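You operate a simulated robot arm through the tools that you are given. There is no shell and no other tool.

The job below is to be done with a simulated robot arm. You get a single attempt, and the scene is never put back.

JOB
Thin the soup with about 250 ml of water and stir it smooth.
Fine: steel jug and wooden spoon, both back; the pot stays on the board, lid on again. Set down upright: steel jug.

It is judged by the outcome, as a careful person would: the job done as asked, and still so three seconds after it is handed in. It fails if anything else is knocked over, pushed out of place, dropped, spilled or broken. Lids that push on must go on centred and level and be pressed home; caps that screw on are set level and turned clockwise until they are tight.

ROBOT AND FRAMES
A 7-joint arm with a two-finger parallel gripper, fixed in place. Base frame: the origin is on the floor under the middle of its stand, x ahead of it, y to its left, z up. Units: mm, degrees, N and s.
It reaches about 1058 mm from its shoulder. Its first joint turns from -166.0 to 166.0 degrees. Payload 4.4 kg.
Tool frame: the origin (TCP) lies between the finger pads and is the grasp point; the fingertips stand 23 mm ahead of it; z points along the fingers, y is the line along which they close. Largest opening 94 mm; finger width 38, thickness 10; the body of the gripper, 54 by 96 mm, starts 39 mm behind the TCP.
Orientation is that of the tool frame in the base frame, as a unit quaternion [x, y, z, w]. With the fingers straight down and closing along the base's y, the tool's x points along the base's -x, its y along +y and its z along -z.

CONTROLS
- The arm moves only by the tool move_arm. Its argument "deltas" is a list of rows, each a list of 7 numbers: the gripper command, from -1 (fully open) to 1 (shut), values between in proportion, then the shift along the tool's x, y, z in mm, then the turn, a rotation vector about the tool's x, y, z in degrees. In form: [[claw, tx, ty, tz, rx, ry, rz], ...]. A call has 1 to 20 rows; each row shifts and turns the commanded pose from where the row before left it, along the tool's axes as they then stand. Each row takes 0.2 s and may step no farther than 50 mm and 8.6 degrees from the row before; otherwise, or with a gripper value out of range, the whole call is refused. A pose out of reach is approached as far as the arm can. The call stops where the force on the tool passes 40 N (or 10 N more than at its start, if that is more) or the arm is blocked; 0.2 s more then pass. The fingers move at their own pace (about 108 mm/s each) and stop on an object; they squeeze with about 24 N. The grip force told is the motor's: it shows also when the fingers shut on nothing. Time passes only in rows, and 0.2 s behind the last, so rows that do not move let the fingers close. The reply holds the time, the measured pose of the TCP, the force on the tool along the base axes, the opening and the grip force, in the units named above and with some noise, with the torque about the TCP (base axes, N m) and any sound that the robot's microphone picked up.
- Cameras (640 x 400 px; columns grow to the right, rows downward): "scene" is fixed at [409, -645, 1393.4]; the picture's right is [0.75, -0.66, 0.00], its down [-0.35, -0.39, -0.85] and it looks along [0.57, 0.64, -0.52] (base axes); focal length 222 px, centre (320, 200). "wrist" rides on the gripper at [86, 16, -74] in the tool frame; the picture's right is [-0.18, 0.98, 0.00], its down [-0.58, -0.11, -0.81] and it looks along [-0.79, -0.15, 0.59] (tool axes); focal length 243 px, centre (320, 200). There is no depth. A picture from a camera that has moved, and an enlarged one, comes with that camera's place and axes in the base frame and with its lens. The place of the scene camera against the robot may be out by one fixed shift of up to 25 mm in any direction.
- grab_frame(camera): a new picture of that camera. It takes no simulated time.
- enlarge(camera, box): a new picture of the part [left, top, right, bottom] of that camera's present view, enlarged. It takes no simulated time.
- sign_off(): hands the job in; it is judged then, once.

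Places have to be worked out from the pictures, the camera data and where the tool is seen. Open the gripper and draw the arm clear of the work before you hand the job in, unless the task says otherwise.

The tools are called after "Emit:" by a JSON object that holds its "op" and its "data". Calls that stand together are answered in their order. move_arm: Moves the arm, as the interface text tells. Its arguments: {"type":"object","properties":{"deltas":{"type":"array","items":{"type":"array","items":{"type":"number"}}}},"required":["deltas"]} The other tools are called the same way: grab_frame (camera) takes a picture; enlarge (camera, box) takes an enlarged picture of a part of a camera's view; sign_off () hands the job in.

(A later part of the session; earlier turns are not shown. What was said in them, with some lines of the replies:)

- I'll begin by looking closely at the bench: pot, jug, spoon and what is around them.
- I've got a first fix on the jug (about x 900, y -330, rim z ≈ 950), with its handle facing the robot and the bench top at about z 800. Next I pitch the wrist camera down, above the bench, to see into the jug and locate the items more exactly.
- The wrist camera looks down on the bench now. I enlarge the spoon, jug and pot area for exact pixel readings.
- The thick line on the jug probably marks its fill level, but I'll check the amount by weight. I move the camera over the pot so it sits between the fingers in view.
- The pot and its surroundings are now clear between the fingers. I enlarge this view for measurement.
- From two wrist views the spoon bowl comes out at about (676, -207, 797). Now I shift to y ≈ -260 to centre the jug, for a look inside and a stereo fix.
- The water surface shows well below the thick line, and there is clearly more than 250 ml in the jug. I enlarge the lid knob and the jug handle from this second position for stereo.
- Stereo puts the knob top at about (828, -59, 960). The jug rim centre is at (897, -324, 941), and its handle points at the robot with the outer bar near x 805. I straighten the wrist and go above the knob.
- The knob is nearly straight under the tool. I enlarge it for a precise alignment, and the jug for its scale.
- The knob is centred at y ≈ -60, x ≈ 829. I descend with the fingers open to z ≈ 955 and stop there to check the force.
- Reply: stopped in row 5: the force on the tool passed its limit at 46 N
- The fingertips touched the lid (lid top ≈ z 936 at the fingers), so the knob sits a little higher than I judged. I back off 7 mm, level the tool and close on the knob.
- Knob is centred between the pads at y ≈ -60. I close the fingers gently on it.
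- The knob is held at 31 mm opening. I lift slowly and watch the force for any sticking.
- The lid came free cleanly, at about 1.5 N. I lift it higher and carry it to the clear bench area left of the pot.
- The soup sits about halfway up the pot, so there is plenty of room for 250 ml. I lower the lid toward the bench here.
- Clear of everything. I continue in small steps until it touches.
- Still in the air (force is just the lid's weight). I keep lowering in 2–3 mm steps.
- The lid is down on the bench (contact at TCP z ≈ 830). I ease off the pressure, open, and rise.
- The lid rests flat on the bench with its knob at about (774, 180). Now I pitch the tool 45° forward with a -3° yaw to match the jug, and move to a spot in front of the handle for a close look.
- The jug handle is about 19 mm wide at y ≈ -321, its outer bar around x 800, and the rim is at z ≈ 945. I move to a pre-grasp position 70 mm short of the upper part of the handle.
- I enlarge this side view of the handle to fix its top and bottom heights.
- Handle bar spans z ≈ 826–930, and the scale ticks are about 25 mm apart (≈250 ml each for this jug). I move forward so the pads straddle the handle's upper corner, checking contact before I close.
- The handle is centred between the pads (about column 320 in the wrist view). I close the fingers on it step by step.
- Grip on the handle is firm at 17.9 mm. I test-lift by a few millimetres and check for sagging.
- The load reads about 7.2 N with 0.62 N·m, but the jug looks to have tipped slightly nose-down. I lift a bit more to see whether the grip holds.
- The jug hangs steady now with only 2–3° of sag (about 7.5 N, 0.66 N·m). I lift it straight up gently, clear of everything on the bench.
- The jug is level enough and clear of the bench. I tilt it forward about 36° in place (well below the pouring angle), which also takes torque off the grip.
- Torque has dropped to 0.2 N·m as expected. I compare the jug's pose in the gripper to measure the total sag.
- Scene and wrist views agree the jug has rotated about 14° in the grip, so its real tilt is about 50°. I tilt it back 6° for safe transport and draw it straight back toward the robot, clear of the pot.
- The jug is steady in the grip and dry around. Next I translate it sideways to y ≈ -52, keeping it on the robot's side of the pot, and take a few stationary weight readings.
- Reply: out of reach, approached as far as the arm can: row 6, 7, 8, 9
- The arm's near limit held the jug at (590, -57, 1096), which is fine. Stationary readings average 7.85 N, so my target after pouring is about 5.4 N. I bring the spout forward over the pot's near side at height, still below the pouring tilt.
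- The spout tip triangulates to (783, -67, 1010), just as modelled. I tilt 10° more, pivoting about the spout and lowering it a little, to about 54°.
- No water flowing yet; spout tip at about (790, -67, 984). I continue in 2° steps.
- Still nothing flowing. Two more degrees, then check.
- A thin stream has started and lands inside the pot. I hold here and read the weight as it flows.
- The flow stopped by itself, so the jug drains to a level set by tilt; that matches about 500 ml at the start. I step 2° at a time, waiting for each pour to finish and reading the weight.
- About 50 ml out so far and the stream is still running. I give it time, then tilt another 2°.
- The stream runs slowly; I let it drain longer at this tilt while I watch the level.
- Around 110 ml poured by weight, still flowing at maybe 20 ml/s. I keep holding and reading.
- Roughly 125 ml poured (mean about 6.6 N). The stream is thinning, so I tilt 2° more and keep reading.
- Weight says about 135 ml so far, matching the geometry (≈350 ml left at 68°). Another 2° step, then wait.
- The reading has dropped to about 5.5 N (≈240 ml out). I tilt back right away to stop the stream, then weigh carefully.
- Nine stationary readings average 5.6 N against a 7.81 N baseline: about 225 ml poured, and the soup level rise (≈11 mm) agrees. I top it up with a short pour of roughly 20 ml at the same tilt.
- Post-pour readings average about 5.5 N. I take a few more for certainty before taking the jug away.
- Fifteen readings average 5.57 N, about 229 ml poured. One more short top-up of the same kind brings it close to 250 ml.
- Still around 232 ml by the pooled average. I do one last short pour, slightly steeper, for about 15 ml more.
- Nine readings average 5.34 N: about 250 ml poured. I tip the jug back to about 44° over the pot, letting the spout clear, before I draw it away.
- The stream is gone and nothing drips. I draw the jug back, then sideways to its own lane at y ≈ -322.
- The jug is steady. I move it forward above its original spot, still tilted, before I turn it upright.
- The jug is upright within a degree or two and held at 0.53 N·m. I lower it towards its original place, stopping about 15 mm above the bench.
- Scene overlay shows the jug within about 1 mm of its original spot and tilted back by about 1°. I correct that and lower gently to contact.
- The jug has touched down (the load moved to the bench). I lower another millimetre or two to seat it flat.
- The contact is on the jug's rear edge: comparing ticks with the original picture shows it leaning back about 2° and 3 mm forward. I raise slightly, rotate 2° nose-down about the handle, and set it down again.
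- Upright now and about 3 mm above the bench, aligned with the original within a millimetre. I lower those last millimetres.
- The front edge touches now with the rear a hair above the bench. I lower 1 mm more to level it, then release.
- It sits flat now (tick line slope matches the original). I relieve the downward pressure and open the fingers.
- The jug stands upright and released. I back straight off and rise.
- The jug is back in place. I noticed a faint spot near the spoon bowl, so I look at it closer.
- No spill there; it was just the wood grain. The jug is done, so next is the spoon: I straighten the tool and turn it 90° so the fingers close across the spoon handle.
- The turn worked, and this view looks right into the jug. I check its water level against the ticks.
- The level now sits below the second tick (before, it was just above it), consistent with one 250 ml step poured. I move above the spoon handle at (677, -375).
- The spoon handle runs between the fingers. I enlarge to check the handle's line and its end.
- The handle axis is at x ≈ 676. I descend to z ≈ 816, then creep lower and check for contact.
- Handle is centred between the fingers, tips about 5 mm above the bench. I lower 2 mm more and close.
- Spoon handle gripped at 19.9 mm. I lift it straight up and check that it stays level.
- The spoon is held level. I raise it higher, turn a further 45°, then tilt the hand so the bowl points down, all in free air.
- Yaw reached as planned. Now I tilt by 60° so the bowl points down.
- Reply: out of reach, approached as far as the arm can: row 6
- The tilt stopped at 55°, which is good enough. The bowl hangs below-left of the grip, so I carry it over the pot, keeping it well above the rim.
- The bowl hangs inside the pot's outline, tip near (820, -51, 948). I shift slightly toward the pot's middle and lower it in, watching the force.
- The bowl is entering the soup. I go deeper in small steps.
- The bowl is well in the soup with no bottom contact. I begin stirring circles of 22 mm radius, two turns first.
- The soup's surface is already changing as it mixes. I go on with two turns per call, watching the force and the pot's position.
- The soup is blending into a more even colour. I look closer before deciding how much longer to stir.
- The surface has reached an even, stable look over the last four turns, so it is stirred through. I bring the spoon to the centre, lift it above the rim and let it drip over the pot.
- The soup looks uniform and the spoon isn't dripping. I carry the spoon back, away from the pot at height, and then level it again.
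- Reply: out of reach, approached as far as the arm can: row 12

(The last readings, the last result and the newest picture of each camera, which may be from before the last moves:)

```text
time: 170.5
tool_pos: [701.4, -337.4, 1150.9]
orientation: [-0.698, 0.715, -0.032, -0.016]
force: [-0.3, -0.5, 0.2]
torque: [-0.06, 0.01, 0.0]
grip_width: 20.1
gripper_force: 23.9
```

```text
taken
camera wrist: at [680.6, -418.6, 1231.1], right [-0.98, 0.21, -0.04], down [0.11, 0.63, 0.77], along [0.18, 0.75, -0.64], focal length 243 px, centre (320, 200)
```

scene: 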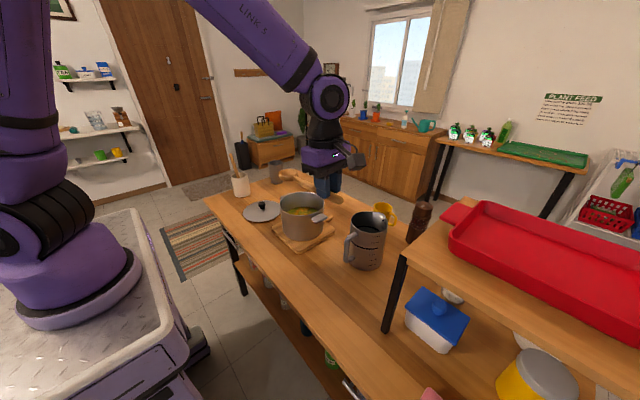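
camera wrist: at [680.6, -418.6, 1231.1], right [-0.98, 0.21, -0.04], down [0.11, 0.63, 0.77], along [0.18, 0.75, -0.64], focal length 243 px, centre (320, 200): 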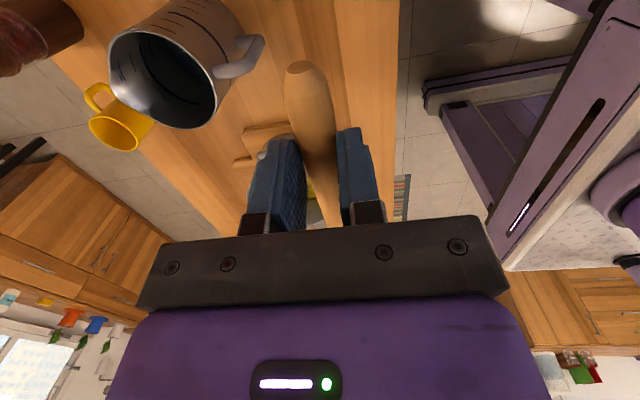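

Orientation is off by a few degrees after the near-limit rotation. I correct it, then move above the spoon's original place.

Emit:
{"op": "move_arm", "data": {"deltas": [[1, 0, 0, 0, -1.3, -3.9, -1.4], [1, 0, 0, 0, 0, 0, 0]]}}

Emit:
{"op": "move_arm", "data": {"deltas": [[1, 6.2, 4.2, 30, 0, 0, 0], [1, 6.2, 4.2, 40, 0, 0, 0], [1, 6.2, 4.2, 40, 0, 0, 0], [1, 6.2, 4.2, 40, 0, 0, 0], [1, 6.2, 4.2, 40, 0, 0, 0], [1, 6.2, 4.2, 40, 0, 0, 0], [1, 0, 0, 0, 0, 0, 0]]}}

Emit:
{"op": "grab_frame", "data": {"camera": "wrist"}}

Emit:
{"op": "enlarge", "data": {"camera": "scene", "box": [260, 200, 380, 310]}}

```text
time: 171.1
tool_pos: [700.8, -338.1, 1149.4]
orientation: [0.707, -0.707, 0.0, 0.001]
force: [0.0, 0.3, -0.5]
torque: [-0.03, -0.04, 0.0]
grip_width: 20.1
gripper_force: 24.1
```

```text
time: 172.7
tool_pos: [676.8, -375.1, 920.8]
orientation: [0.707, -0.707, -0.001, 0.001]
force: [-0.7, 0.4, -0.1]
torque: [-0.07, -0.04, 0.0]
grip_width: 19.8
gripper_force: 23.9
```

```text
taken
camera wrist: at [659.0, -461.4, 995.2], right [-0.98, 0.18, 0.0], down [0.11, 0.58, 0.81], along [0.15, 0.79, -0.59], focal length 243 px, centre (320, 200)
```

wrist: 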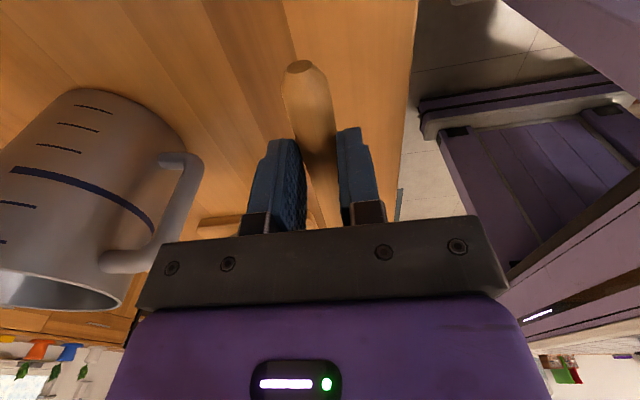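

```text
3.64 times, centred on (320, 255) of scene
camera zoom: at [409.0, -645.0, 1393.4], right [0.75, -0.66, 0.0], down [-0.35, -0.39, -0.85], along [0.57, 0.64, -0.52], focal length 806 px, centre (320, 0)
```

zoom: 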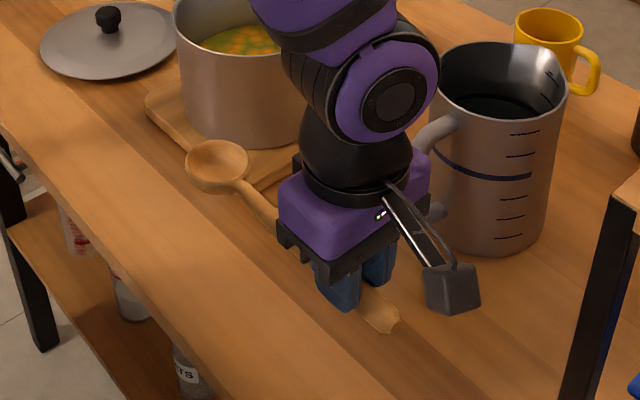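

Spoon is level and over its place. I lower it to just above the bench.

Emit:
{"op": "move_arm", "data": {"deltas": [[1, 0, 0.5, 30, 0, 0, 0], [1, 0, 0, 30, 0, 0, 0], [1, 0, 0, 22, 0, 0, 0], [1, 0, 0, 10, 0, 0, 0], [1, 0, 0, 5, 0, 0, 0], [1, 0, 0, 0, 0, 0, 0]]}}

Emit:
{"op": "move_arm", "data": {"deltas": [[1, 0, 0, 4, 0, 0, 0], [1, 0, 0, 0, 0, 0, 0]]}}

Emit:
{"op": "move_arm", "data": {"deltas": [[1, 0, 0, 3, 0, 0, 0], [1, 0, 0, 0, 0, 0, 0]]}}

Emit:
{"op": "enlarge", "data": {"camera": "scene", "box": [280, 240, 380, 330]}}

```text
time: 174.1
tool_pos: [674.2, -373.8, 823.0]
orientation: [0.707, -0.707, 0.001, 0.0]
force: [-0.3, 0.8, -0.4]
torque: [-0.06, 0.02, 0.03]
grip_width: 19.8
gripper_force: 24.1
```

```text
time: 174.7
tool_pos: [673.5, -375.5, 818.3]
orientation: [0.707, -0.707, 0.001, 0.0]
force: [0.3, -0.5, 0.8]
torque: [-0.08, 0.01, -0.02]
grip_width: 20.2
gripper_force: 24.4
```

```text
time: 175.3
tool_pos: [675.2, -376.2, 815.4]
orientation: [0.708, -0.707, 0.0, 0.0]
force: [0.8, 0.7, 2.1]
torque: [0.41, -0.05, -0.03]
grip_width: 19.8
gripper_force: 24.4
```

```text
4.44 times, centred on (330, 285) of scene
camera zoom: at [409.0, -645.0, 1393.4], right [0.75, -0.66, 0.0], down [-0.35, -0.39, -0.85], along [0.57, 0.64, -0.52], focal length 985 px, centre (276, -178)
```

zoom: 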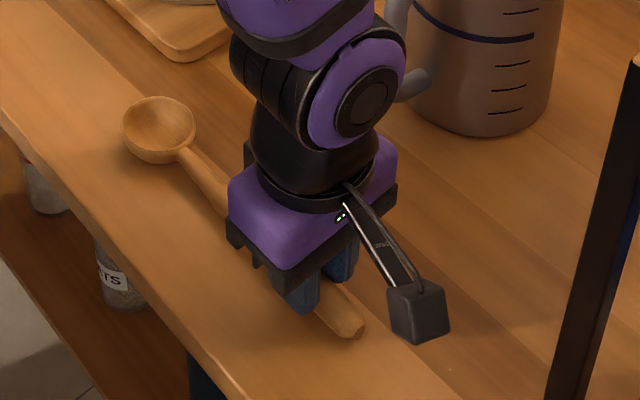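

The bowl has touched the bench. I lower two more millimetres so the handle end comes down, then release.

Emit:
{"op": "move_arm", "data": {"deltas": [[1, 0, 0, 1.5, 0, 0, 0], [1, 0, 0, 0, 0, 0, 0]]}}

Emit:
{"op": "move_arm", "data": {"deltas": [[1, 0, 0, 1.5, 0, 0, 0], [1, 0, 0, 0, 0, 0, 0]]}}

```text
time: 175.9
tool_pos: [674.9, -374.6, 813.7]
orientation: [-0.707, 0.707, 0.0, 0.0]
force: [-0.2, -1.2, -0.2]
torque: [0.11, 0.02, 0.1]
grip_width: 20.1
gripper_force: 23.6
```

```text
time: 176.5
tool_pos: [675.0, -375.1, 814.4]
orientation: [-0.707, 0.707, 0.0, 0.0]
force: [-2.0, 4.7, 10.8]
torque: [0.27, 0.04, 0.04]
grip_width: 20.0
gripper_force: 24.3
```

Full contact along the spoon. I relieve the pressure and open the fingers.

Emit:
{"op": "move_arm", "data": {"deltas": [[1, 0, 0, -1.2, 0, 0, 0], [0.5, 0, 0, 0, 0, 0, 0], [0.2, 0, 0, 0, 0, 0, 0], [-0.3, 0, 0, 0, 0, 0, 0], [-1, 0, 0, 0, 0, 0, 0], [-1, 0, 0, 0, 0, 0, 0], [-1, 0, 0, 0, 0, 0, 0]]}}

Emit:
{"op": "move_arm", "data": {"deltas": [[-1, 0, 0, -15, 0, 0, 0], [-1, 0, 0, -35, 0, 0, 0], [-1, 0, 0, -45, 0, 0, 0], [-1, 0, 0, -45, 0, 0, 0], [-1, 0, 0, -45, 0, 0, 0], [-1, 0, 0, 0, 0, 0, 0]]}}

Emit:
{"op": "grab_frame", "data": {"camera": "scene"}}

Emit:
{"op": "enlarge", "data": {"camera": "scene", "box": [200, 150, 440, 320]}}

Emit:
{"op": "grab_frame", "data": {"camera": "wrist"}}

```text
time: 178.1
tool_pos: [674.6, -376.0, 814.8]
orientation: [-0.707, 0.707, 0.0, 0.001]
force: [-0.6, -0.1, 0.2]
torque: [-0.04, 0.03, 0.01]
grip_width: 94.0
gripper_force: 0.0
```

```text
time: 179.5
tool_pos: [675.1, -374.4, 998.4]
orientation: [0.707, -0.707, 0.0, 0.001]
force: [-0.3, -0.1, -0.9]
torque: [0.04, 0.03, -0.01]
grip_width: 94.0
gripper_force: 0.0
```

```text
taken
```

scene: 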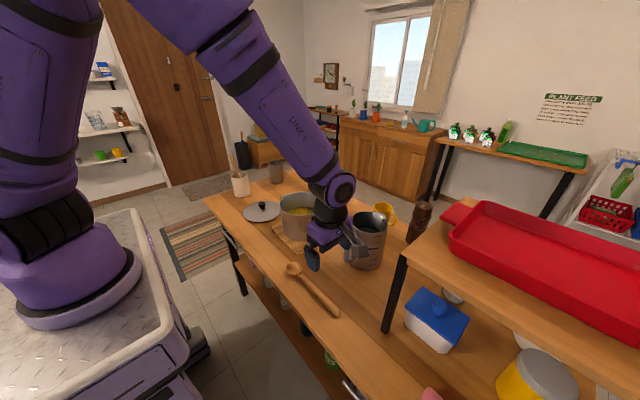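

```text
2.35 times, centred on (320, 235) of scene
camera zoom: at [409.0, -645.0, 1393.4], right [0.75, -0.66, 0.0], down [-0.35, -0.39, -0.85], along [0.57, 0.64, -0.52], focal length 522 px, centre (320, 118)
```

zoom: 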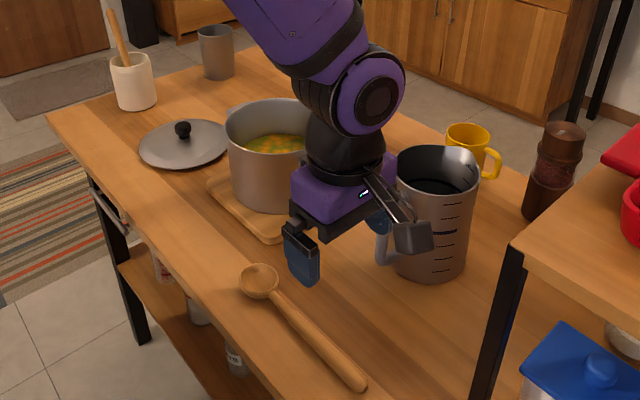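

```text
taken
camera wrist: at [658.8, -461.5, 1074.5], right [-0.98, 0.18, 0.0], down [0.11, 0.58, 0.81], along [0.15, 0.79, -0.59], focal length 243 px, centre (320, 200)
```

wrist: 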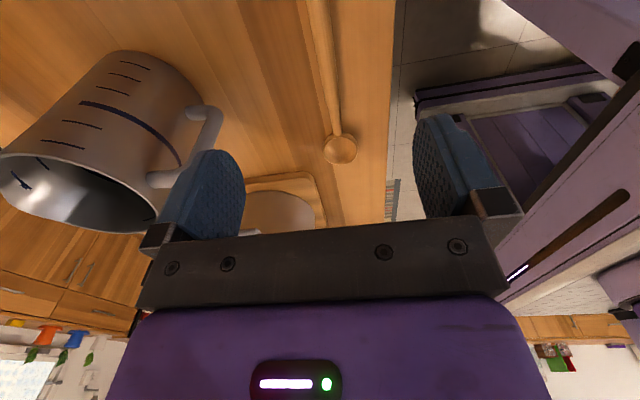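

Spoon is back where it lay. Now the lid: I turn the tool back to its nominal orientation while rising.

Emit:
{"op": "move_arm", "data": {"deltas": [[-1, 0, 0, -30, 0, 0, 7.5], [-1, 0, 0, -30, 0, 0, 7.5], [-1, 0, 0, -10, 0, 0, 7.5], [-1, 0, 0, 0, 0, 0, 7.5], [-1, 0, 0, 0, 0, 0, 7.5], [-1, 0, 0, 0, 0, 0, 7.5], [-1, 0, 0, 0, 0, 0, 7.5], [-1, 0, 0, 0, 0, 0, 7.5], [-1, 0, 0, 0, 0, 0, 7.5], [-1, 0, 0, 0, 0, 0, 7.5], [-1, 0, 0, 0, 0, 0, 7.5], [-1, 0, 0, 0, 0, 0, 7.5], [-1, 0, 0, 0, 0, 0, 0]]}}

Emit:
{"op": "grab_frame", "data": {"camera": "wrist"}}

```text
time: 182.3
tool_pos: [675.3, -375.3, 1070.0]
orientation: [-0.001, 1.0, 0.001, 0.001]
force: [0.4, -0.5, 1.0]
torque: [0.01, 0.01, 0.0]
grip_width: 93.8
gripper_force: 0.2
```

```text
taken
camera wrist: at [588.1, -359.3, 1144.9], right [0.18, 0.98, 0.0], down [0.58, -0.11, 0.81], along [0.79, -0.15, -0.59], focal length 243 px, centre (320, 200)
```

wrist: 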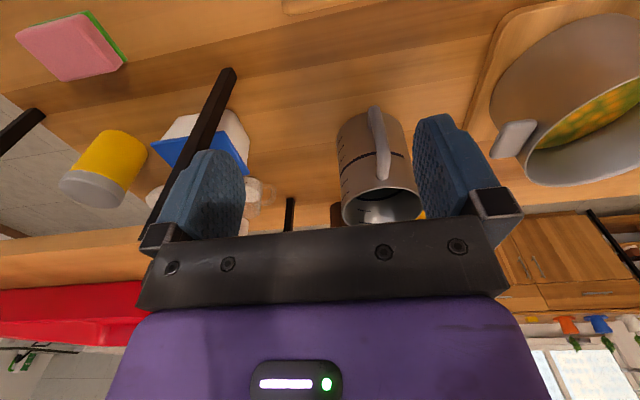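

Nominal orientation restored. I cross over at height to the lid's spot.

Emit:
{"op": "move_arm", "data": {"deltas": [[-1, -7.6, 30, 0, 0, 0, 0], [-1, -7.6, 44, 0, 0, 0, 0], [-1, -7.6, 44, 0, 0, 0, 0], [-1, -7.6, 44, 0, 0, 0, 0], [-1, -7.6, 44, 0, 0, 0, 0], [-1, -7.6, 44, 0, 0, 0, 0], [-1, -7.6, 44, 0, 0, 0, 0], [-1, -7.6, 44, 0, 0, 0, 0], [-1, -7.6, 44, 0, 0, 0, 0], [-1, -7.6, 44, 0, 0, 0, 0], [-1, -7.6, 44, 0, 0, 0, 0], [-1, -7.6, 44, 0, 0, 0, 0], [-1, -7.6, 41, 0, 0, 0, 0], [-1, 0, 0, 0, 0, 0, 0]]}}

Emit:
{"op": "grab_frame", "data": {"camera": "wrist"}}

Emit:
{"op": "enlarge", "data": {"camera": "scene", "box": [210, 150, 350, 260]}}

```text
time: 185.3
tool_pos: [773.4, 182.4, 1068.3]
orientation: [0.0, 1.0, 0.0, -0.001]
force: [0.4, -1.3, 0.1]
torque: [0.0, 0.01, 0.01]
grip_width: 94.1
gripper_force: 0.0
```

```text
taken
camera wrist: at [687.3, 197.6, 1143.0], right [0.18, 0.98, 0.0], down [0.58, -0.11, 0.81], along [0.79, -0.15, -0.59], focal length 243 px, centre (320, 200)
```

wrist: 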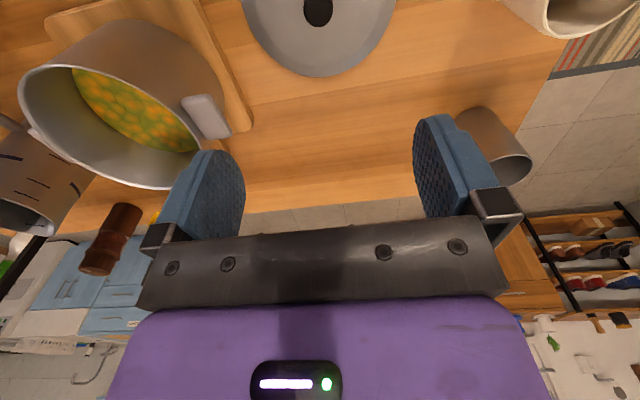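

```text
3.64 times, centred on (280, 205) of scene
camera zoom: at [409.0, -645.0, 1393.4], right [0.75, -0.66, 0.0], down [-0.35, -0.39, -0.85], along [0.57, 0.64, -0.52], focal length 806 px, centre (466, 182)
```

zoom: 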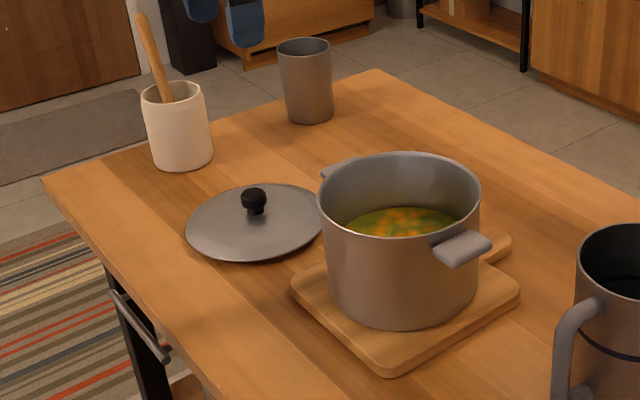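

Pot and board haven't moved. Using the camera-reported pose, I need a small correction (+0.8, -1.4 mm) to match where I released the lid; then I descend with open fingers.

Emit:
{"op": "move_arm", "data": {"deltas": [[-1, -0.8, -1.4, 30, 0, 0, 0], [-1, 0, 0, 40, 0, 0, 0], [-1, 0, 0, 40, 0, 0, 0], [-1, 0, 0, 40, 0, 0, 0], [-1, 0, 0, 30, 0, 0, 0], [-1, 0, 0, 15, 0, 0, 0], [-1, 0, 0, 0, 0, 0, 0]]}}

Emit:
{"op": "grab_frame", "data": {"camera": "wrist"}}

```text
time: 186.9
tool_pos: [772.9, 178.1, 873.1]
orientation: [0.0, 1.0, 0.0, 0.0]
force: [0.4, -0.7, -0.1]
torque: [0.0, 0.0, 0.01]
grip_width: 93.7
gripper_force: 0.0
```

```text
taken
camera wrist: at [686.1, 194.5, 949.0], right [0.18, 0.98, 0.0], down [0.58, -0.11, 0.81], along [0.79, -0.15, -0.59], focal length 243 px, centre (320, 200)
```

wrist: 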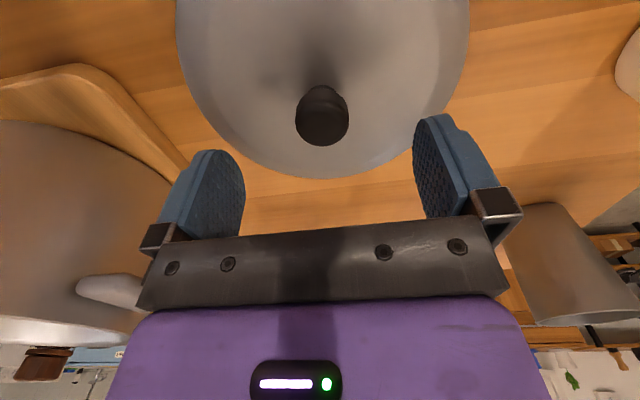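

The measured pose is about 2 mm short, so I correct it and descend to the release height.

Emit:
{"op": "move_arm", "data": {"deltas": [[-1, -2.1, 1.8, 20, 0, 0, 0], [-1, 0, 0, 15, 0, 0, 0], [-1, 0, 0, 6, 0, 0, 0], [-1, 0, 0, 0, 0, 0, 0]]}}

Emit:
{"op": "grab_frame", "data": {"camera": "wrist"}}

Emit:
{"op": "enlarge", "data": {"camera": "wrist", "box": [230, 90, 430, 215]}}

```text
time: 187.9
tool_pos: [776.1, 179.5, 830.9]
orientation: [0.0, 1.0, 0.0, 0.001]
force: [0.0, -0.3, -0.3]
torque: [0.0, 0.03, 0.01]
grip_width: 94.1
gripper_force: 0.0
```

```text
taken
camera wrist: at [688.9, 195.5, 907.0], right [0.18, 0.98, 0.0], down [0.58, -0.11, 0.81], along [0.79, -0.15, -0.59], focal length 243 px, centre (320, 200)
```

wrist: 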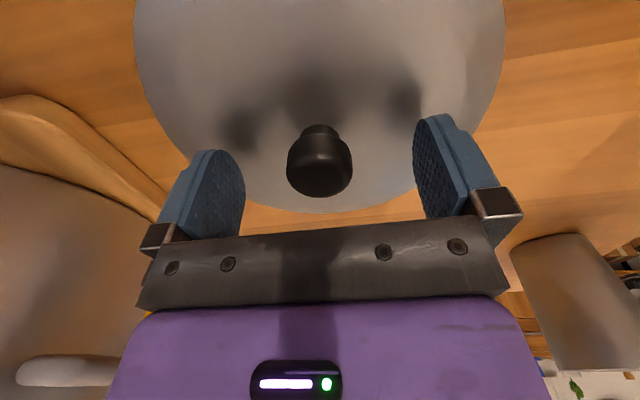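

```text
3.20 times, centred on (330, 152) of wrist
camera zoom: at [688.9, 195.5, 907.0], right [0.18, 0.98, 0.0], down [0.58, -0.11, 0.81], along [0.79, -0.15, -0.59], focal length 776 px, centre (288, 352)
```

zoom: 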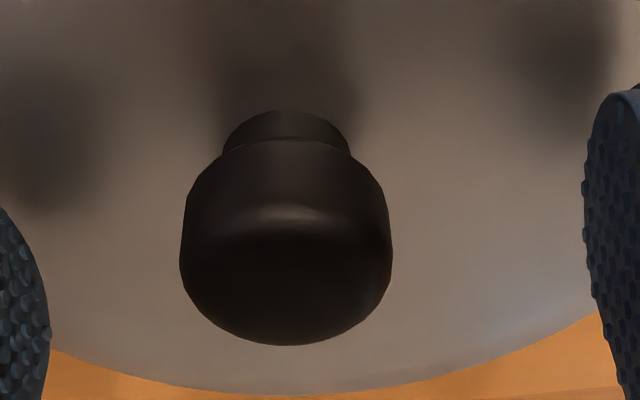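

Compared with the original grasp picture the knob appears slightly high in view, so I shift 1.3 mm back and 1.7 mm down, then close on it.

Emit:
{"op": "move_arm", "data": {"deltas": [[-1, 1.3, 0.3, 1.7, 0, 0, 0], [-1, 0, 0, 0, 0, 0, 0]]}}

Emit:
{"op": "enlarge", "data": {"camera": "wrist", "box": [230, 90, 430, 215]}}

```text
time: 188.5
tool_pos: [774.1, 180.0, 830.0]
orientation: [-0.001, 1.0, 0.0, 0.0]
force: [1.0, 0.2, 0.0]
torque: [0.01, 0.01, 0.03]
grip_width: 93.9
gripper_force: 0.1
```

```text
3.20 times, centred on (330, 152) of wrist
camera zoom: at [687.5, 196.0, 905.8], right [0.18, 0.98, 0.0], down [0.58, -0.11, 0.81], along [0.79, -0.15, -0.59], focal length 776 px, centre (288, 352)
```

zoom: 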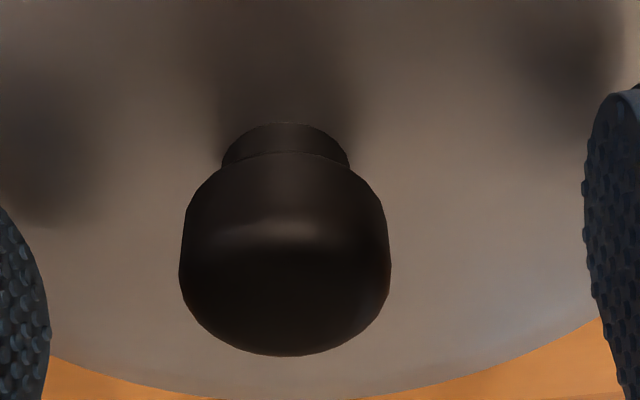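

Matches the original grasp view within half a millimetre. I close on the knob.

Emit:
{"op": "move_arm", "data": {"deltas": [[-0.2, 0, 0, 0, 0, 0, 0], [0.2, 0, 0, 0, 0, 0, 0], [0.5, 0, 0, 0, 0, 0, 0], [1, 0, 0, 0, 0, 0, 0], [1, 0, 0, 0, 0, 0, 0], [1, 0, 0, 0, 0, 0, 0]]}}

Emit:
{"op": "grab_frame", "data": {"camera": "wrist"}}

Emit:
{"op": "move_arm", "data": {"deltas": [[1, 0, 0, -10, 0, 0, 0], [1, 0, 0, -30, 0, 0, 0], [1, 0, 0, -40, 0, 0, 0], [1, 0, 0, -40, 0, 0, 0], [1, 0, 0, -40, 0, 0, 0], [1, 0, 0, -30, 0, 0, 0], [1, 0, 0, 0, 0, 0, 0]]}}

Emit:
{"op": "grab_frame", "data": {"camera": "wrist"}}

```text
time: 189.9
tool_pos: [774.6, 179.5, 831.4]
orientation: [0.001, 1.0, 0.0, -0.001]
force: [0.3, -0.4, 0.1]
torque: [0.03, -0.05, 0.01]
grip_width: 31.1
gripper_force: 24.0
```

```text
taken
camera wrist: at [687.5, 196.0, 905.8], right [0.18, 0.98, 0.0], down [0.58, -0.11, 0.81], along [0.79, -0.15, -0.59], focal length 243 px, centre (320, 200)
```

wrist: 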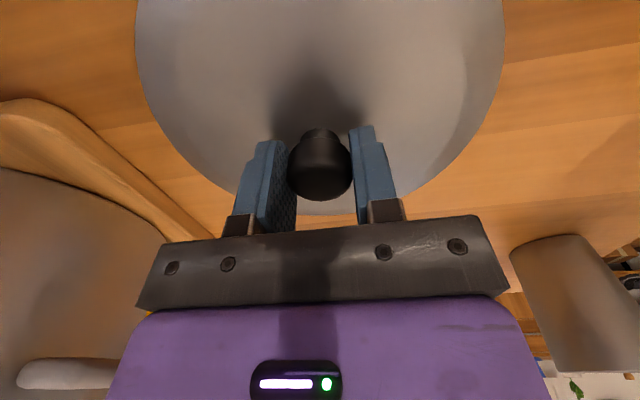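

```text
time: 191.5
tool_pos: [776.0, 180.8, 1022.4]
orientation: [-0.002, 1.0, 0.001, 0.001]
force: [-0.7, 0.0, -0.4]
torque: [0.01, -0.01, -0.01]
grip_width: 31.2
gripper_force: 24.3
```

```text
taken
camera wrist: at [688.7, 196.8, 1098.2], right [0.18, 0.98, 0.0], down [0.58, -0.11, 0.81], along [0.79, -0.15, -0.59], focal length 243 px, centre (320, 200)
```

wrist: 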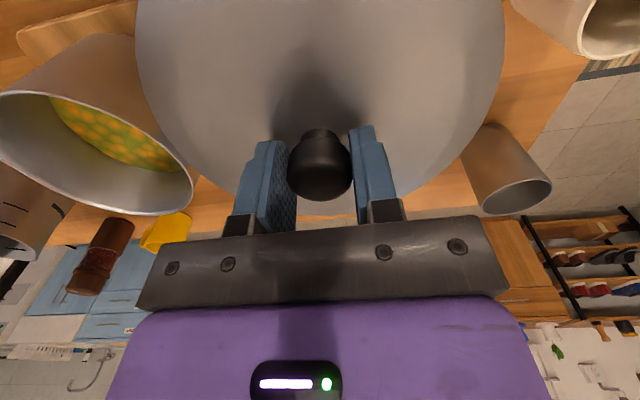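

Lid held level as before. I carry it back over the pot, staying above the rim.

Emit:
{"op": "move_arm", "data": {"deltas": [[1, -4, -12, -10, 0, 0, 0], [1, -6, -25, -10, 0, 0, 0], [1, -7, -30, 0, 0, 0, 0], [1, -7, -32, 0, 0, 0, 0], [1, -7, -32, 0, 0, 0, 0], [1, -7, -32, 0, 0, 0, 0], [1, -7, -32, 0, 0, 0, 0], [1, -5.8, -25, 0, 0, 0, 0], [1, -4, -14, 0, 0, 0, 0], [1, -1, -6.8, 0, 0, 0, 0], [1, 0, 0, 0, 0, 0, 0], [1, 0, 0, 0, 0, 0, 0]]}}

Emit:
{"op": "grab_frame", "data": {"camera": "wrist"}}

Emit:
{"op": "enlarge", "data": {"camera": "scene", "box": [250, 140, 360, 240]}}

```text
time: 194.1
tool_pos: [831.7, -59.7, 1042.5]
orientation: [0.0, 1.0, -0.001, 0.0]
force: [-0.2, 0.6, -1.5]
torque: [-0.01, -0.02, 0.0]
grip_width: 31.5
gripper_force: 24.2
```

```text
taken
camera wrist: at [744.8, -43.4, 1117.1], right [0.18, 0.98, 0.0], down [0.58, -0.11, 0.81], along [0.79, -0.15, -0.59], focal length 243 px, centre (320, 200)
```

wrist: 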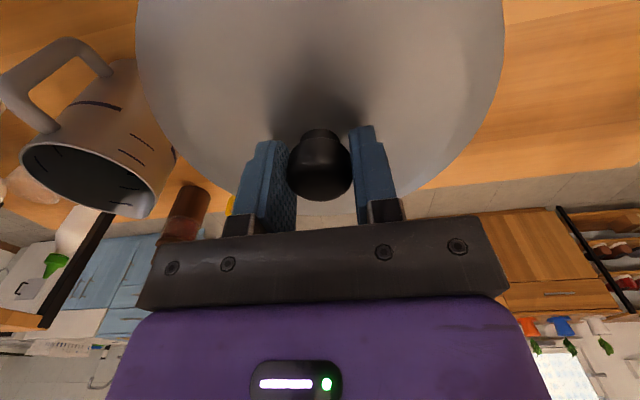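

```text
4.00 times, centred on (305, 190) of scene
camera zoom: at [409.0, -645.0, 1393.4], right [0.75, -0.66, 0.0], down [-0.35, -0.39, -0.85], along [0.57, 0.64, -0.52], focal length 886 px, centre (380, 240)
```

zoom: 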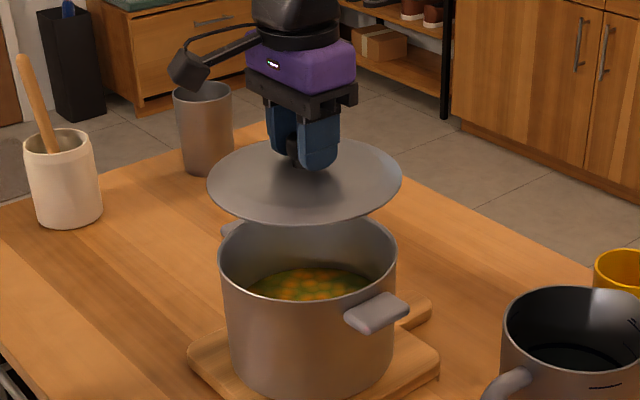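

Lid is centred over the pot within a millimetre. I lower it to just above the rim.

Emit:
{"op": "move_arm", "data": {"deltas": [[1, 0.2, -0.5, 20, 0, 0, 0], [1, 0, 0, 20, 0, 0, 0], [1, 0, 0, 15, 0, 0, 0], [1, 0, 0, 10, 0, 0, 0], [1, 0, 0, 0, 0, 0, 0], [1, 0, 0, 0, 0, 0, 0]]}}

Emit:
{"op": "grab_frame", "data": {"camera": "wrist"}}

Emit:
{"op": "enlarge", "data": {"camera": "scene", "box": [260, 170, 350, 230]}}

```text
time: 195.5
tool_pos: [831.5, -60.5, 976.3]
orientation: [0.0, 1.0, 0.0, 0.0]
force: [0.2, -0.4, 0.2]
torque: [-0.02, 0.0, 0.02]
grip_width: 31.3
gripper_force: 23.8
```

```text
taken
camera wrist: at [745.4, -44.8, 1051.5], right [0.18, 0.98, 0.0], down [0.58, -0.11, 0.81], along [0.79, -0.15, -0.59], focal length 243 px, centre (320, 200)
```

wrist: 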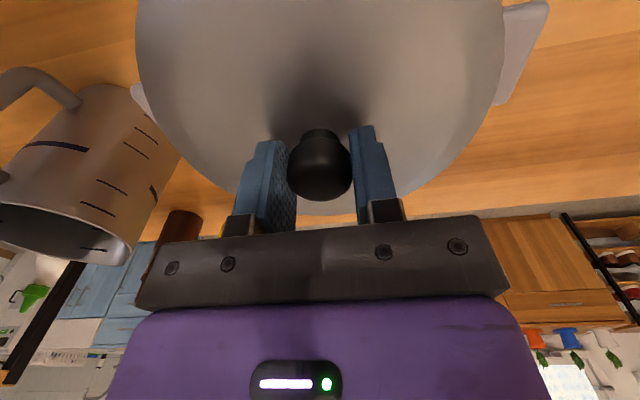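

```text
6.67 times, centred on (305, 200) of scene
camera zoom: at [409.0, -645.0, 1393.4], right [0.75, -0.66, 0.0], down [-0.35, -0.39, -0.85], along [0.57, 0.64, -0.52], focal length 1478 px, centre (420, 200)
```

zoom: 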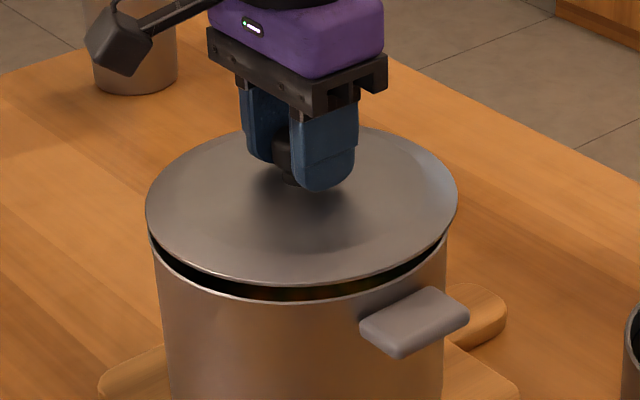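

About 11 mm above the seat. I correct by just under a millimetre and lower the rest in small steps.

Emit:
{"op": "move_arm", "data": {"deltas": [[1, 0.8, 0.9, 5, 0, 0, 0], [1, 0, 0, 3, 0, 0, 0], [1, 0, 0, 0, 0, 0, 0]]}}

Emit:
{"op": "enlarge", "data": {"camera": "wrist", "box": [100, 0, 560, 240]}}

Emit:
{"op": "move_arm", "data": {"deltas": [[1, 0, 0, 1.5, 0, 0, 0], [1, 0, 0, 0, 0, 0, 0]]}}

Emit:
{"op": "enlarge", "data": {"camera": "scene", "box": [260, 170, 350, 230]}}

```text
time: 196.3
tool_pos: [829.9, -59.9, 969.1]
orientation: [0.0, 1.0, -0.001, 0.0]
force: [0.4, 0.6, -0.8]
torque: [0.0, 0.01, 0.02]
grip_width: 31.2
gripper_force: 23.9
```

```text
1.39 times, centred on (330, 120) of wrist
camera zoom: at [743.4, -43.6, 1043.5], right [0.18, 0.98, 0.0], down [0.58, -0.11, 0.81], along [0.79, -0.15, -0.59], focal length 338 px, centre (306, 311)
```

zoom: 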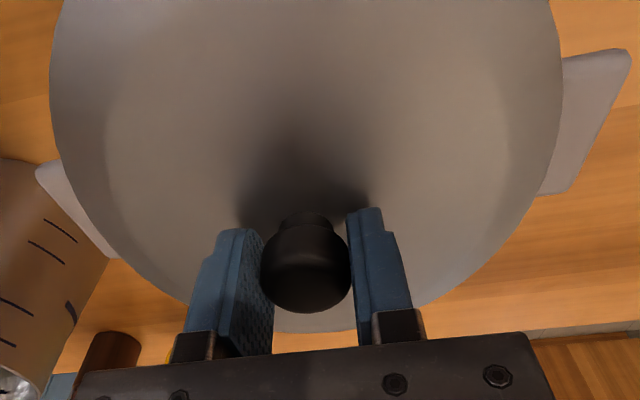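

```text
time: 196.9
tool_pos: [830.2, -59.7, 967.2]
orientation: [-0.001, 1.0, 0.001, 0.0]
force: [0.8, 0.1, -1.3]
torque: [-0.01, 0.01, 0.0]
grip_width: 31.0
gripper_force: 23.7
```

```text
6.67 times, centred on (305, 200) of scene
camera zoom: at [409.0, -645.0, 1393.4], right [0.75, -0.66, 0.0], down [-0.35, -0.39, -0.85], along [0.57, 0.64, -0.52], focal length 1478 px, centre (420, 200)
```

zoom: 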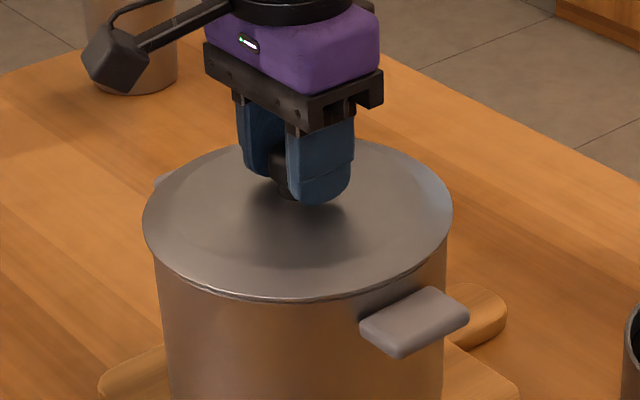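

Still 2 mm above the seat and slightly back; I nudge +0.9 mm in x and continue lowering to contact.

Emit:
{"op": "move_arm", "data": {"deltas": [[1, -0.9, 0, 1, 0, 0, 0], [1, 0, 0, 0, 0, 0, 0]]}}

Emit:
{"op": "move_arm", "data": {"deltas": [[1, 0, 0, 1, 0, 0, 0], [1, 0, 0, 0, 0, 0, 0]]}}

Emit:
{"op": "enlarge", "data": {"camera": "wrist", "box": [100, 0, 560, 240]}}

```text
time: 197.5
tool_pos: [830.0, -59.3, 966.9]
orientation: [0.0, 1.0, 0.0, -0.001]
force: [-0.1, 0.2, -0.5]
torque: [0.01, 0.0, -0.03]
grip_width: 31.4
gripper_force: 24.4
```

```text
time: 198.1
tool_pos: [831.0, -60.2, 966.3]
orientation: [0.0, 1.0, 0.0, 0.0]
force: [0.4, 1.3, 6.2]
torque: [0.15, 0.34, -0.01]
grip_width: 31.4
gripper_force: 23.5
```

```text
1.39 times, centred on (330, 120) of wrist
camera zoom: at [744.2, -43.8, 1040.7], right [0.18, 0.98, 0.0], down [0.58, -0.11, 0.81], along [0.79, -0.15, -0.59], focal length 338 px, centre (306, 311)
```

zoom: 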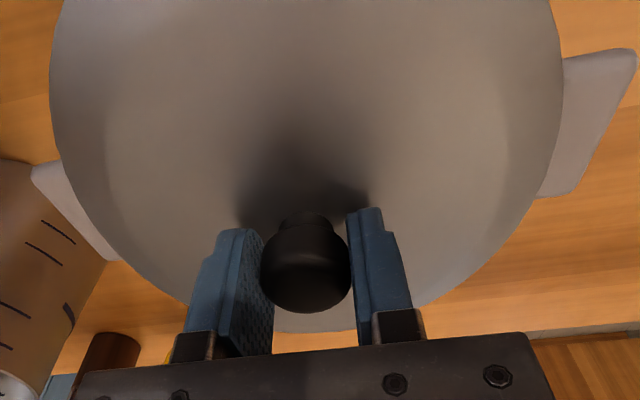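

Contact at exactly the original seat height (camera pose 744.2, -43.8, 1040.7). I press a little to seat it level.

Emit:
{"op": "move_arm", "data": {"deltas": [[1, 0, 0, 1, 0, 0, 0], [1, 0, 0, 0, 0, 0, 0]]}}

Emit:
{"op": "grab_frame", "data": {"camera": "wrist"}}

Emit:
{"op": "enlarge", "data": {"camera": "scene", "box": [260, 170, 350, 230]}}

```text
time: 198.7
tool_pos: [831.7, -60.1, 964.5]
orientation: [0.0, 1.0, 0.0, 0.002]
force: [-0.2, 0.7, 18.1]
torque: [0.13, -0.06, 0.01]
grip_width: 31.2
gripper_force: 23.4
```

```text
taken
camera wrist: at [744.2, -43.8, 1040.1], right [0.18, 0.98, 0.0], down [0.58, -0.11, 0.81], along [0.79, -0.15, -0.59], focal length 243 px, centre (320, 200)
```

wrist: 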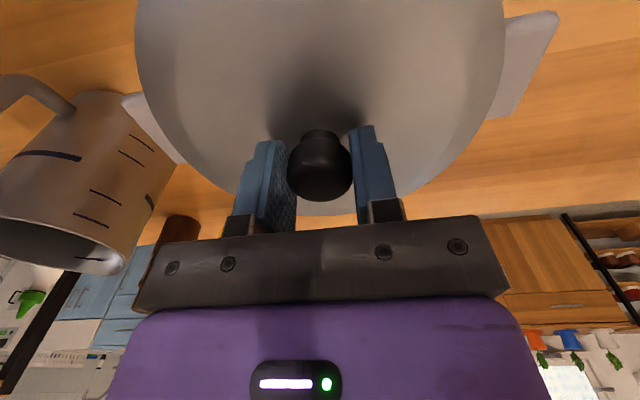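

```text
6.67 times, centred on (305, 200) of scene
camera zoom: at [409.0, -645.0, 1393.4], right [0.75, -0.66, 0.0], down [-0.35, -0.39, -0.85], along [0.57, 0.64, -0.52], focal length 1478 px, centre (420, 200)
```

zoom: 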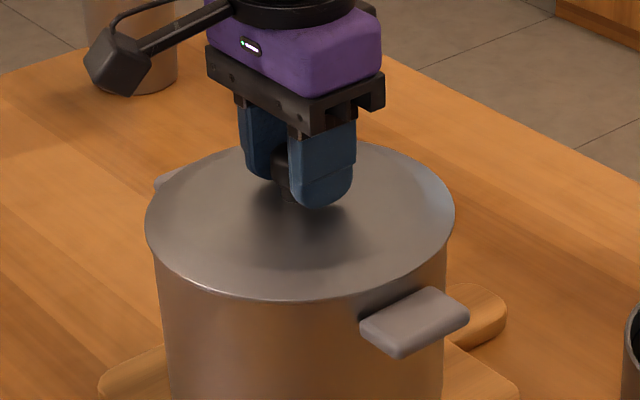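

The pose equals the original lid-on pose, pressed with 18 N. I relieve, open the fingers and rise straight up.

Emit:
{"op": "move_arm", "data": {"deltas": [[1, 0, 0, -1.2, 0, 0, 0], [0.5, 0, 0, 0, 0, 0, 0], [0, 0, 0, 0, 0, 0, 0], [-0.5, 0, 0, 0, 0, 0, 0], [-1, 0, 0, 0, 0, 0, 0], [-1, 0, 0, 0, 0, 0, 0]]}}

Emit:
{"op": "move_arm", "data": {"deltas": [[-1, 0, 0, -10, 0, 0, 0], [-1, 0, 0, -30, 0, 0, 0], [-1, 0, 0, -40, 0, 0, 0], [-1, 0, 0, -45, 0, 0, 0], [-1, 0, 0, -45, 0, 0, 0], [-1, 0, 0, 0, 0, 0, 0]]}}

Emit:
{"op": "grab_frame", "data": {"camera": "wrist"}}

Emit:
{"op": "enlarge", "data": {"camera": "scene", "box": [270, 180, 350, 230]}}

```text
time: 200.1
tool_pos: [829.7, -59.6, 964.3]
orientation: [0.0, 1.0, -0.001, 0.0]
force: [-1.5, -0.4, -0.3]
torque: [0.02, -0.01, 0.0]
grip_width: 94.0
gripper_force: 0.0
```

```text
time: 201.5
tool_pos: [832.3, -58.5, 1136.2]
orientation: [-0.001, 1.0, -0.001, 0.0]
force: [0.6, -0.9, -0.1]
torque: [-0.01, 0.05, 0.02]
grip_width: 94.1
gripper_force: 0.0
```

```text
taken
camera wrist: at [745.2, -42.6, 1211.3], right [0.18, 0.98, 0.0], down [0.58, -0.11, 0.81], along [0.79, -0.15, -0.59], focal length 243 px, centre (320, 200)
```

wrist: 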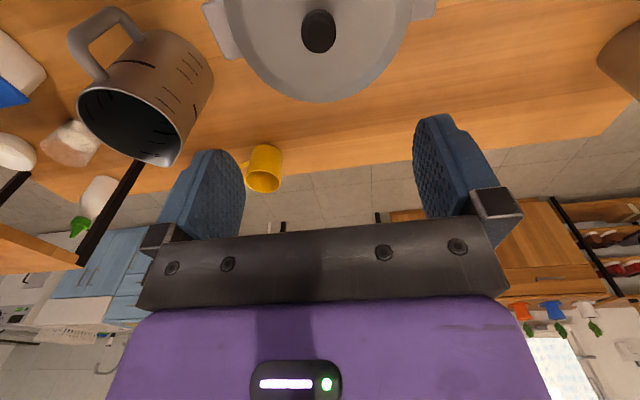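

```text
8.00 times, centred on (310, 205) of scene
camera zoom: at [409.0, -645.0, 1393.4], right [0.75, -0.66, 0.0], down [-0.35, -0.39, -0.85], along [0.57, 0.64, -0.52], focal length 1773 px, centre (400, 160)
```

zoom: 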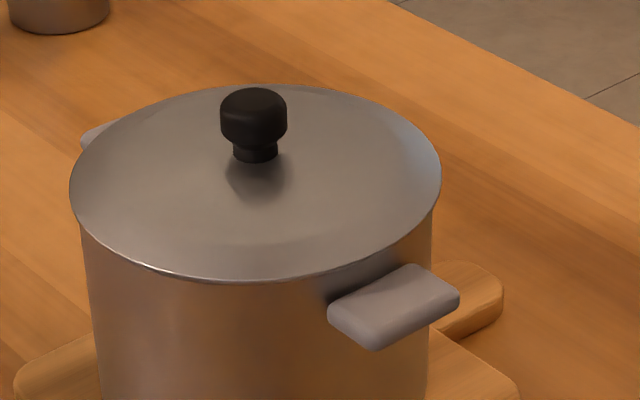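

Lid on the pot matches the original picture to within a fraction of a millimetre. I withdraw the arm to its starting pose and check the whole scene.

Emit:
{"op": "move_arm", "data": {"deltas": [[-1, 0, 0, -40, 0, 0, 0], [-1, 28.1, -22.2, -12, 0, 0, 0], [-1, 28.1, -22.2, -12, 0, 0, 0], [-1, 28.1, -22.2, -12, 0, 0, 0], [-1, 28.1, -22.2, -12, 0, 0, 0], [-1, 28.1, -22.2, -12, 0, 0, 0], [-1, 28.1, -22.2, -12, 0, 0, 0], [-1, 28.1, -22.2, -12, 0, 0, 0], [-1, 28.1, -22.2, -12, 0, 0, 0], [-1, 28.1, -22.2, -12, 0, 0, 0], [-1, 0, 0, 0, 0, 0, 0]]}}

Emit:
{"op": "grab_frame", "data": {"camera": "scene"}}

Emit:
{"op": "enlarge", "data": {"camera": "scene", "box": [200, 150, 440, 300]}}

Emit:
{"op": "grab_frame", "data": {"camera": "wrist"}}

```text
time: 203.9
tool_pos: [577.0, -259.5, 1282.9]
orientation: [-0.001, 1.0, 0.0, -0.002]
force: [0.1, 0.3, 0.0]
torque: [0.0, 0.03, 0.01]
grip_width: 94.2
gripper_force: 0.1
```

```text
taken
```

scene: 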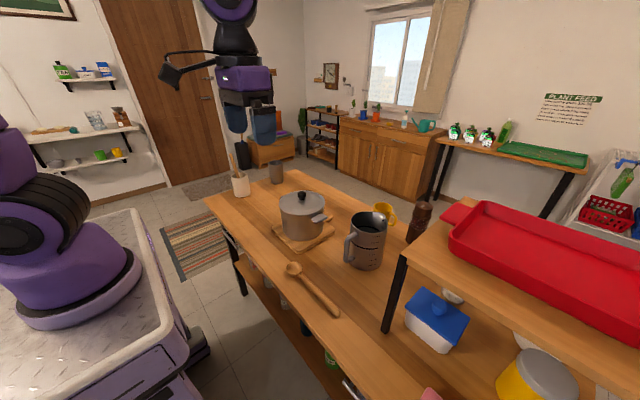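

```text
2.67 times, centred on (320, 225) of scene
camera zoom: at [409.0, -645.0, 1393.4], right [0.75, -0.66, 0.0], down [-0.35, -0.39, -0.85], along [0.57, 0.64, -0.52], focal length 591 px, centre (320, 133)
```

zoom: 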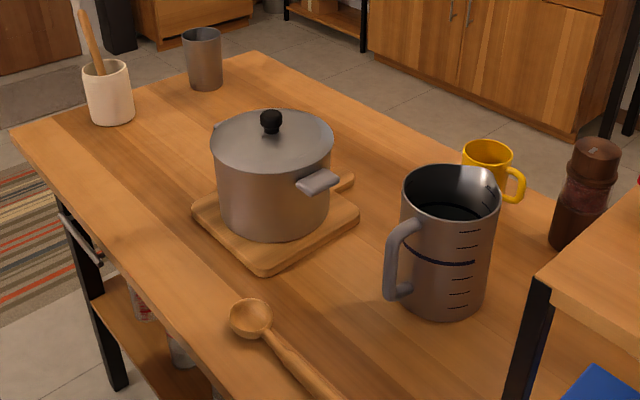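

```text
taken
camera wrist: at [490.8, -243.4, 1359.3], right [0.18, 0.98, 0.0], down [0.58, -0.11, 0.81], along [0.79, -0.15, -0.59], focal length 243 px, centre (320, 200)
```

wrist: 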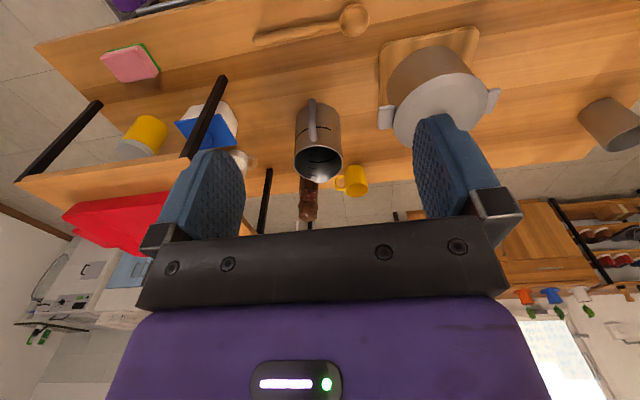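

Jug, spoon, pot and lid all match their starting positions. The bench is dry, the gripper is open and the arm is back at its start pose, so I hand the job in.

Emit:
{"op": "sign_off", "data": {}}

```text
The job is handed in.
```

I thinned the soup with about 250 ml of water, stirred it to an even look and handed the job in. I don't have the verdict yet.

- **Water:** I measured the pour by weighing the jug before and after. The reading fell by about 2.5 N, or roughly 250 ml. The force readings are noisy, so allow about 15 ml either way. The water level in the jug also fell by about one scale mark.
- **Stirring:** I made seven slow circles with the wooden spoon. The surface stopped changing over the last four.
- **Jug:** It stands upright where it was. It turned about 14° in the grip while I carried it, but nothing spilled.
- **Spoon:** It lies back where it was.
- **Pot and lid:** The pot stayed on its board. The lid is on, centred and level, and pressed with about 18 N. Early on, before I lifted the lid, the fingertips pressed on it with about 46 N; nothing appeared to move or get damaged.

In the last pictures the other items are where they started and the bench is dry. The gripper is open and the arm is back at its starting pose.
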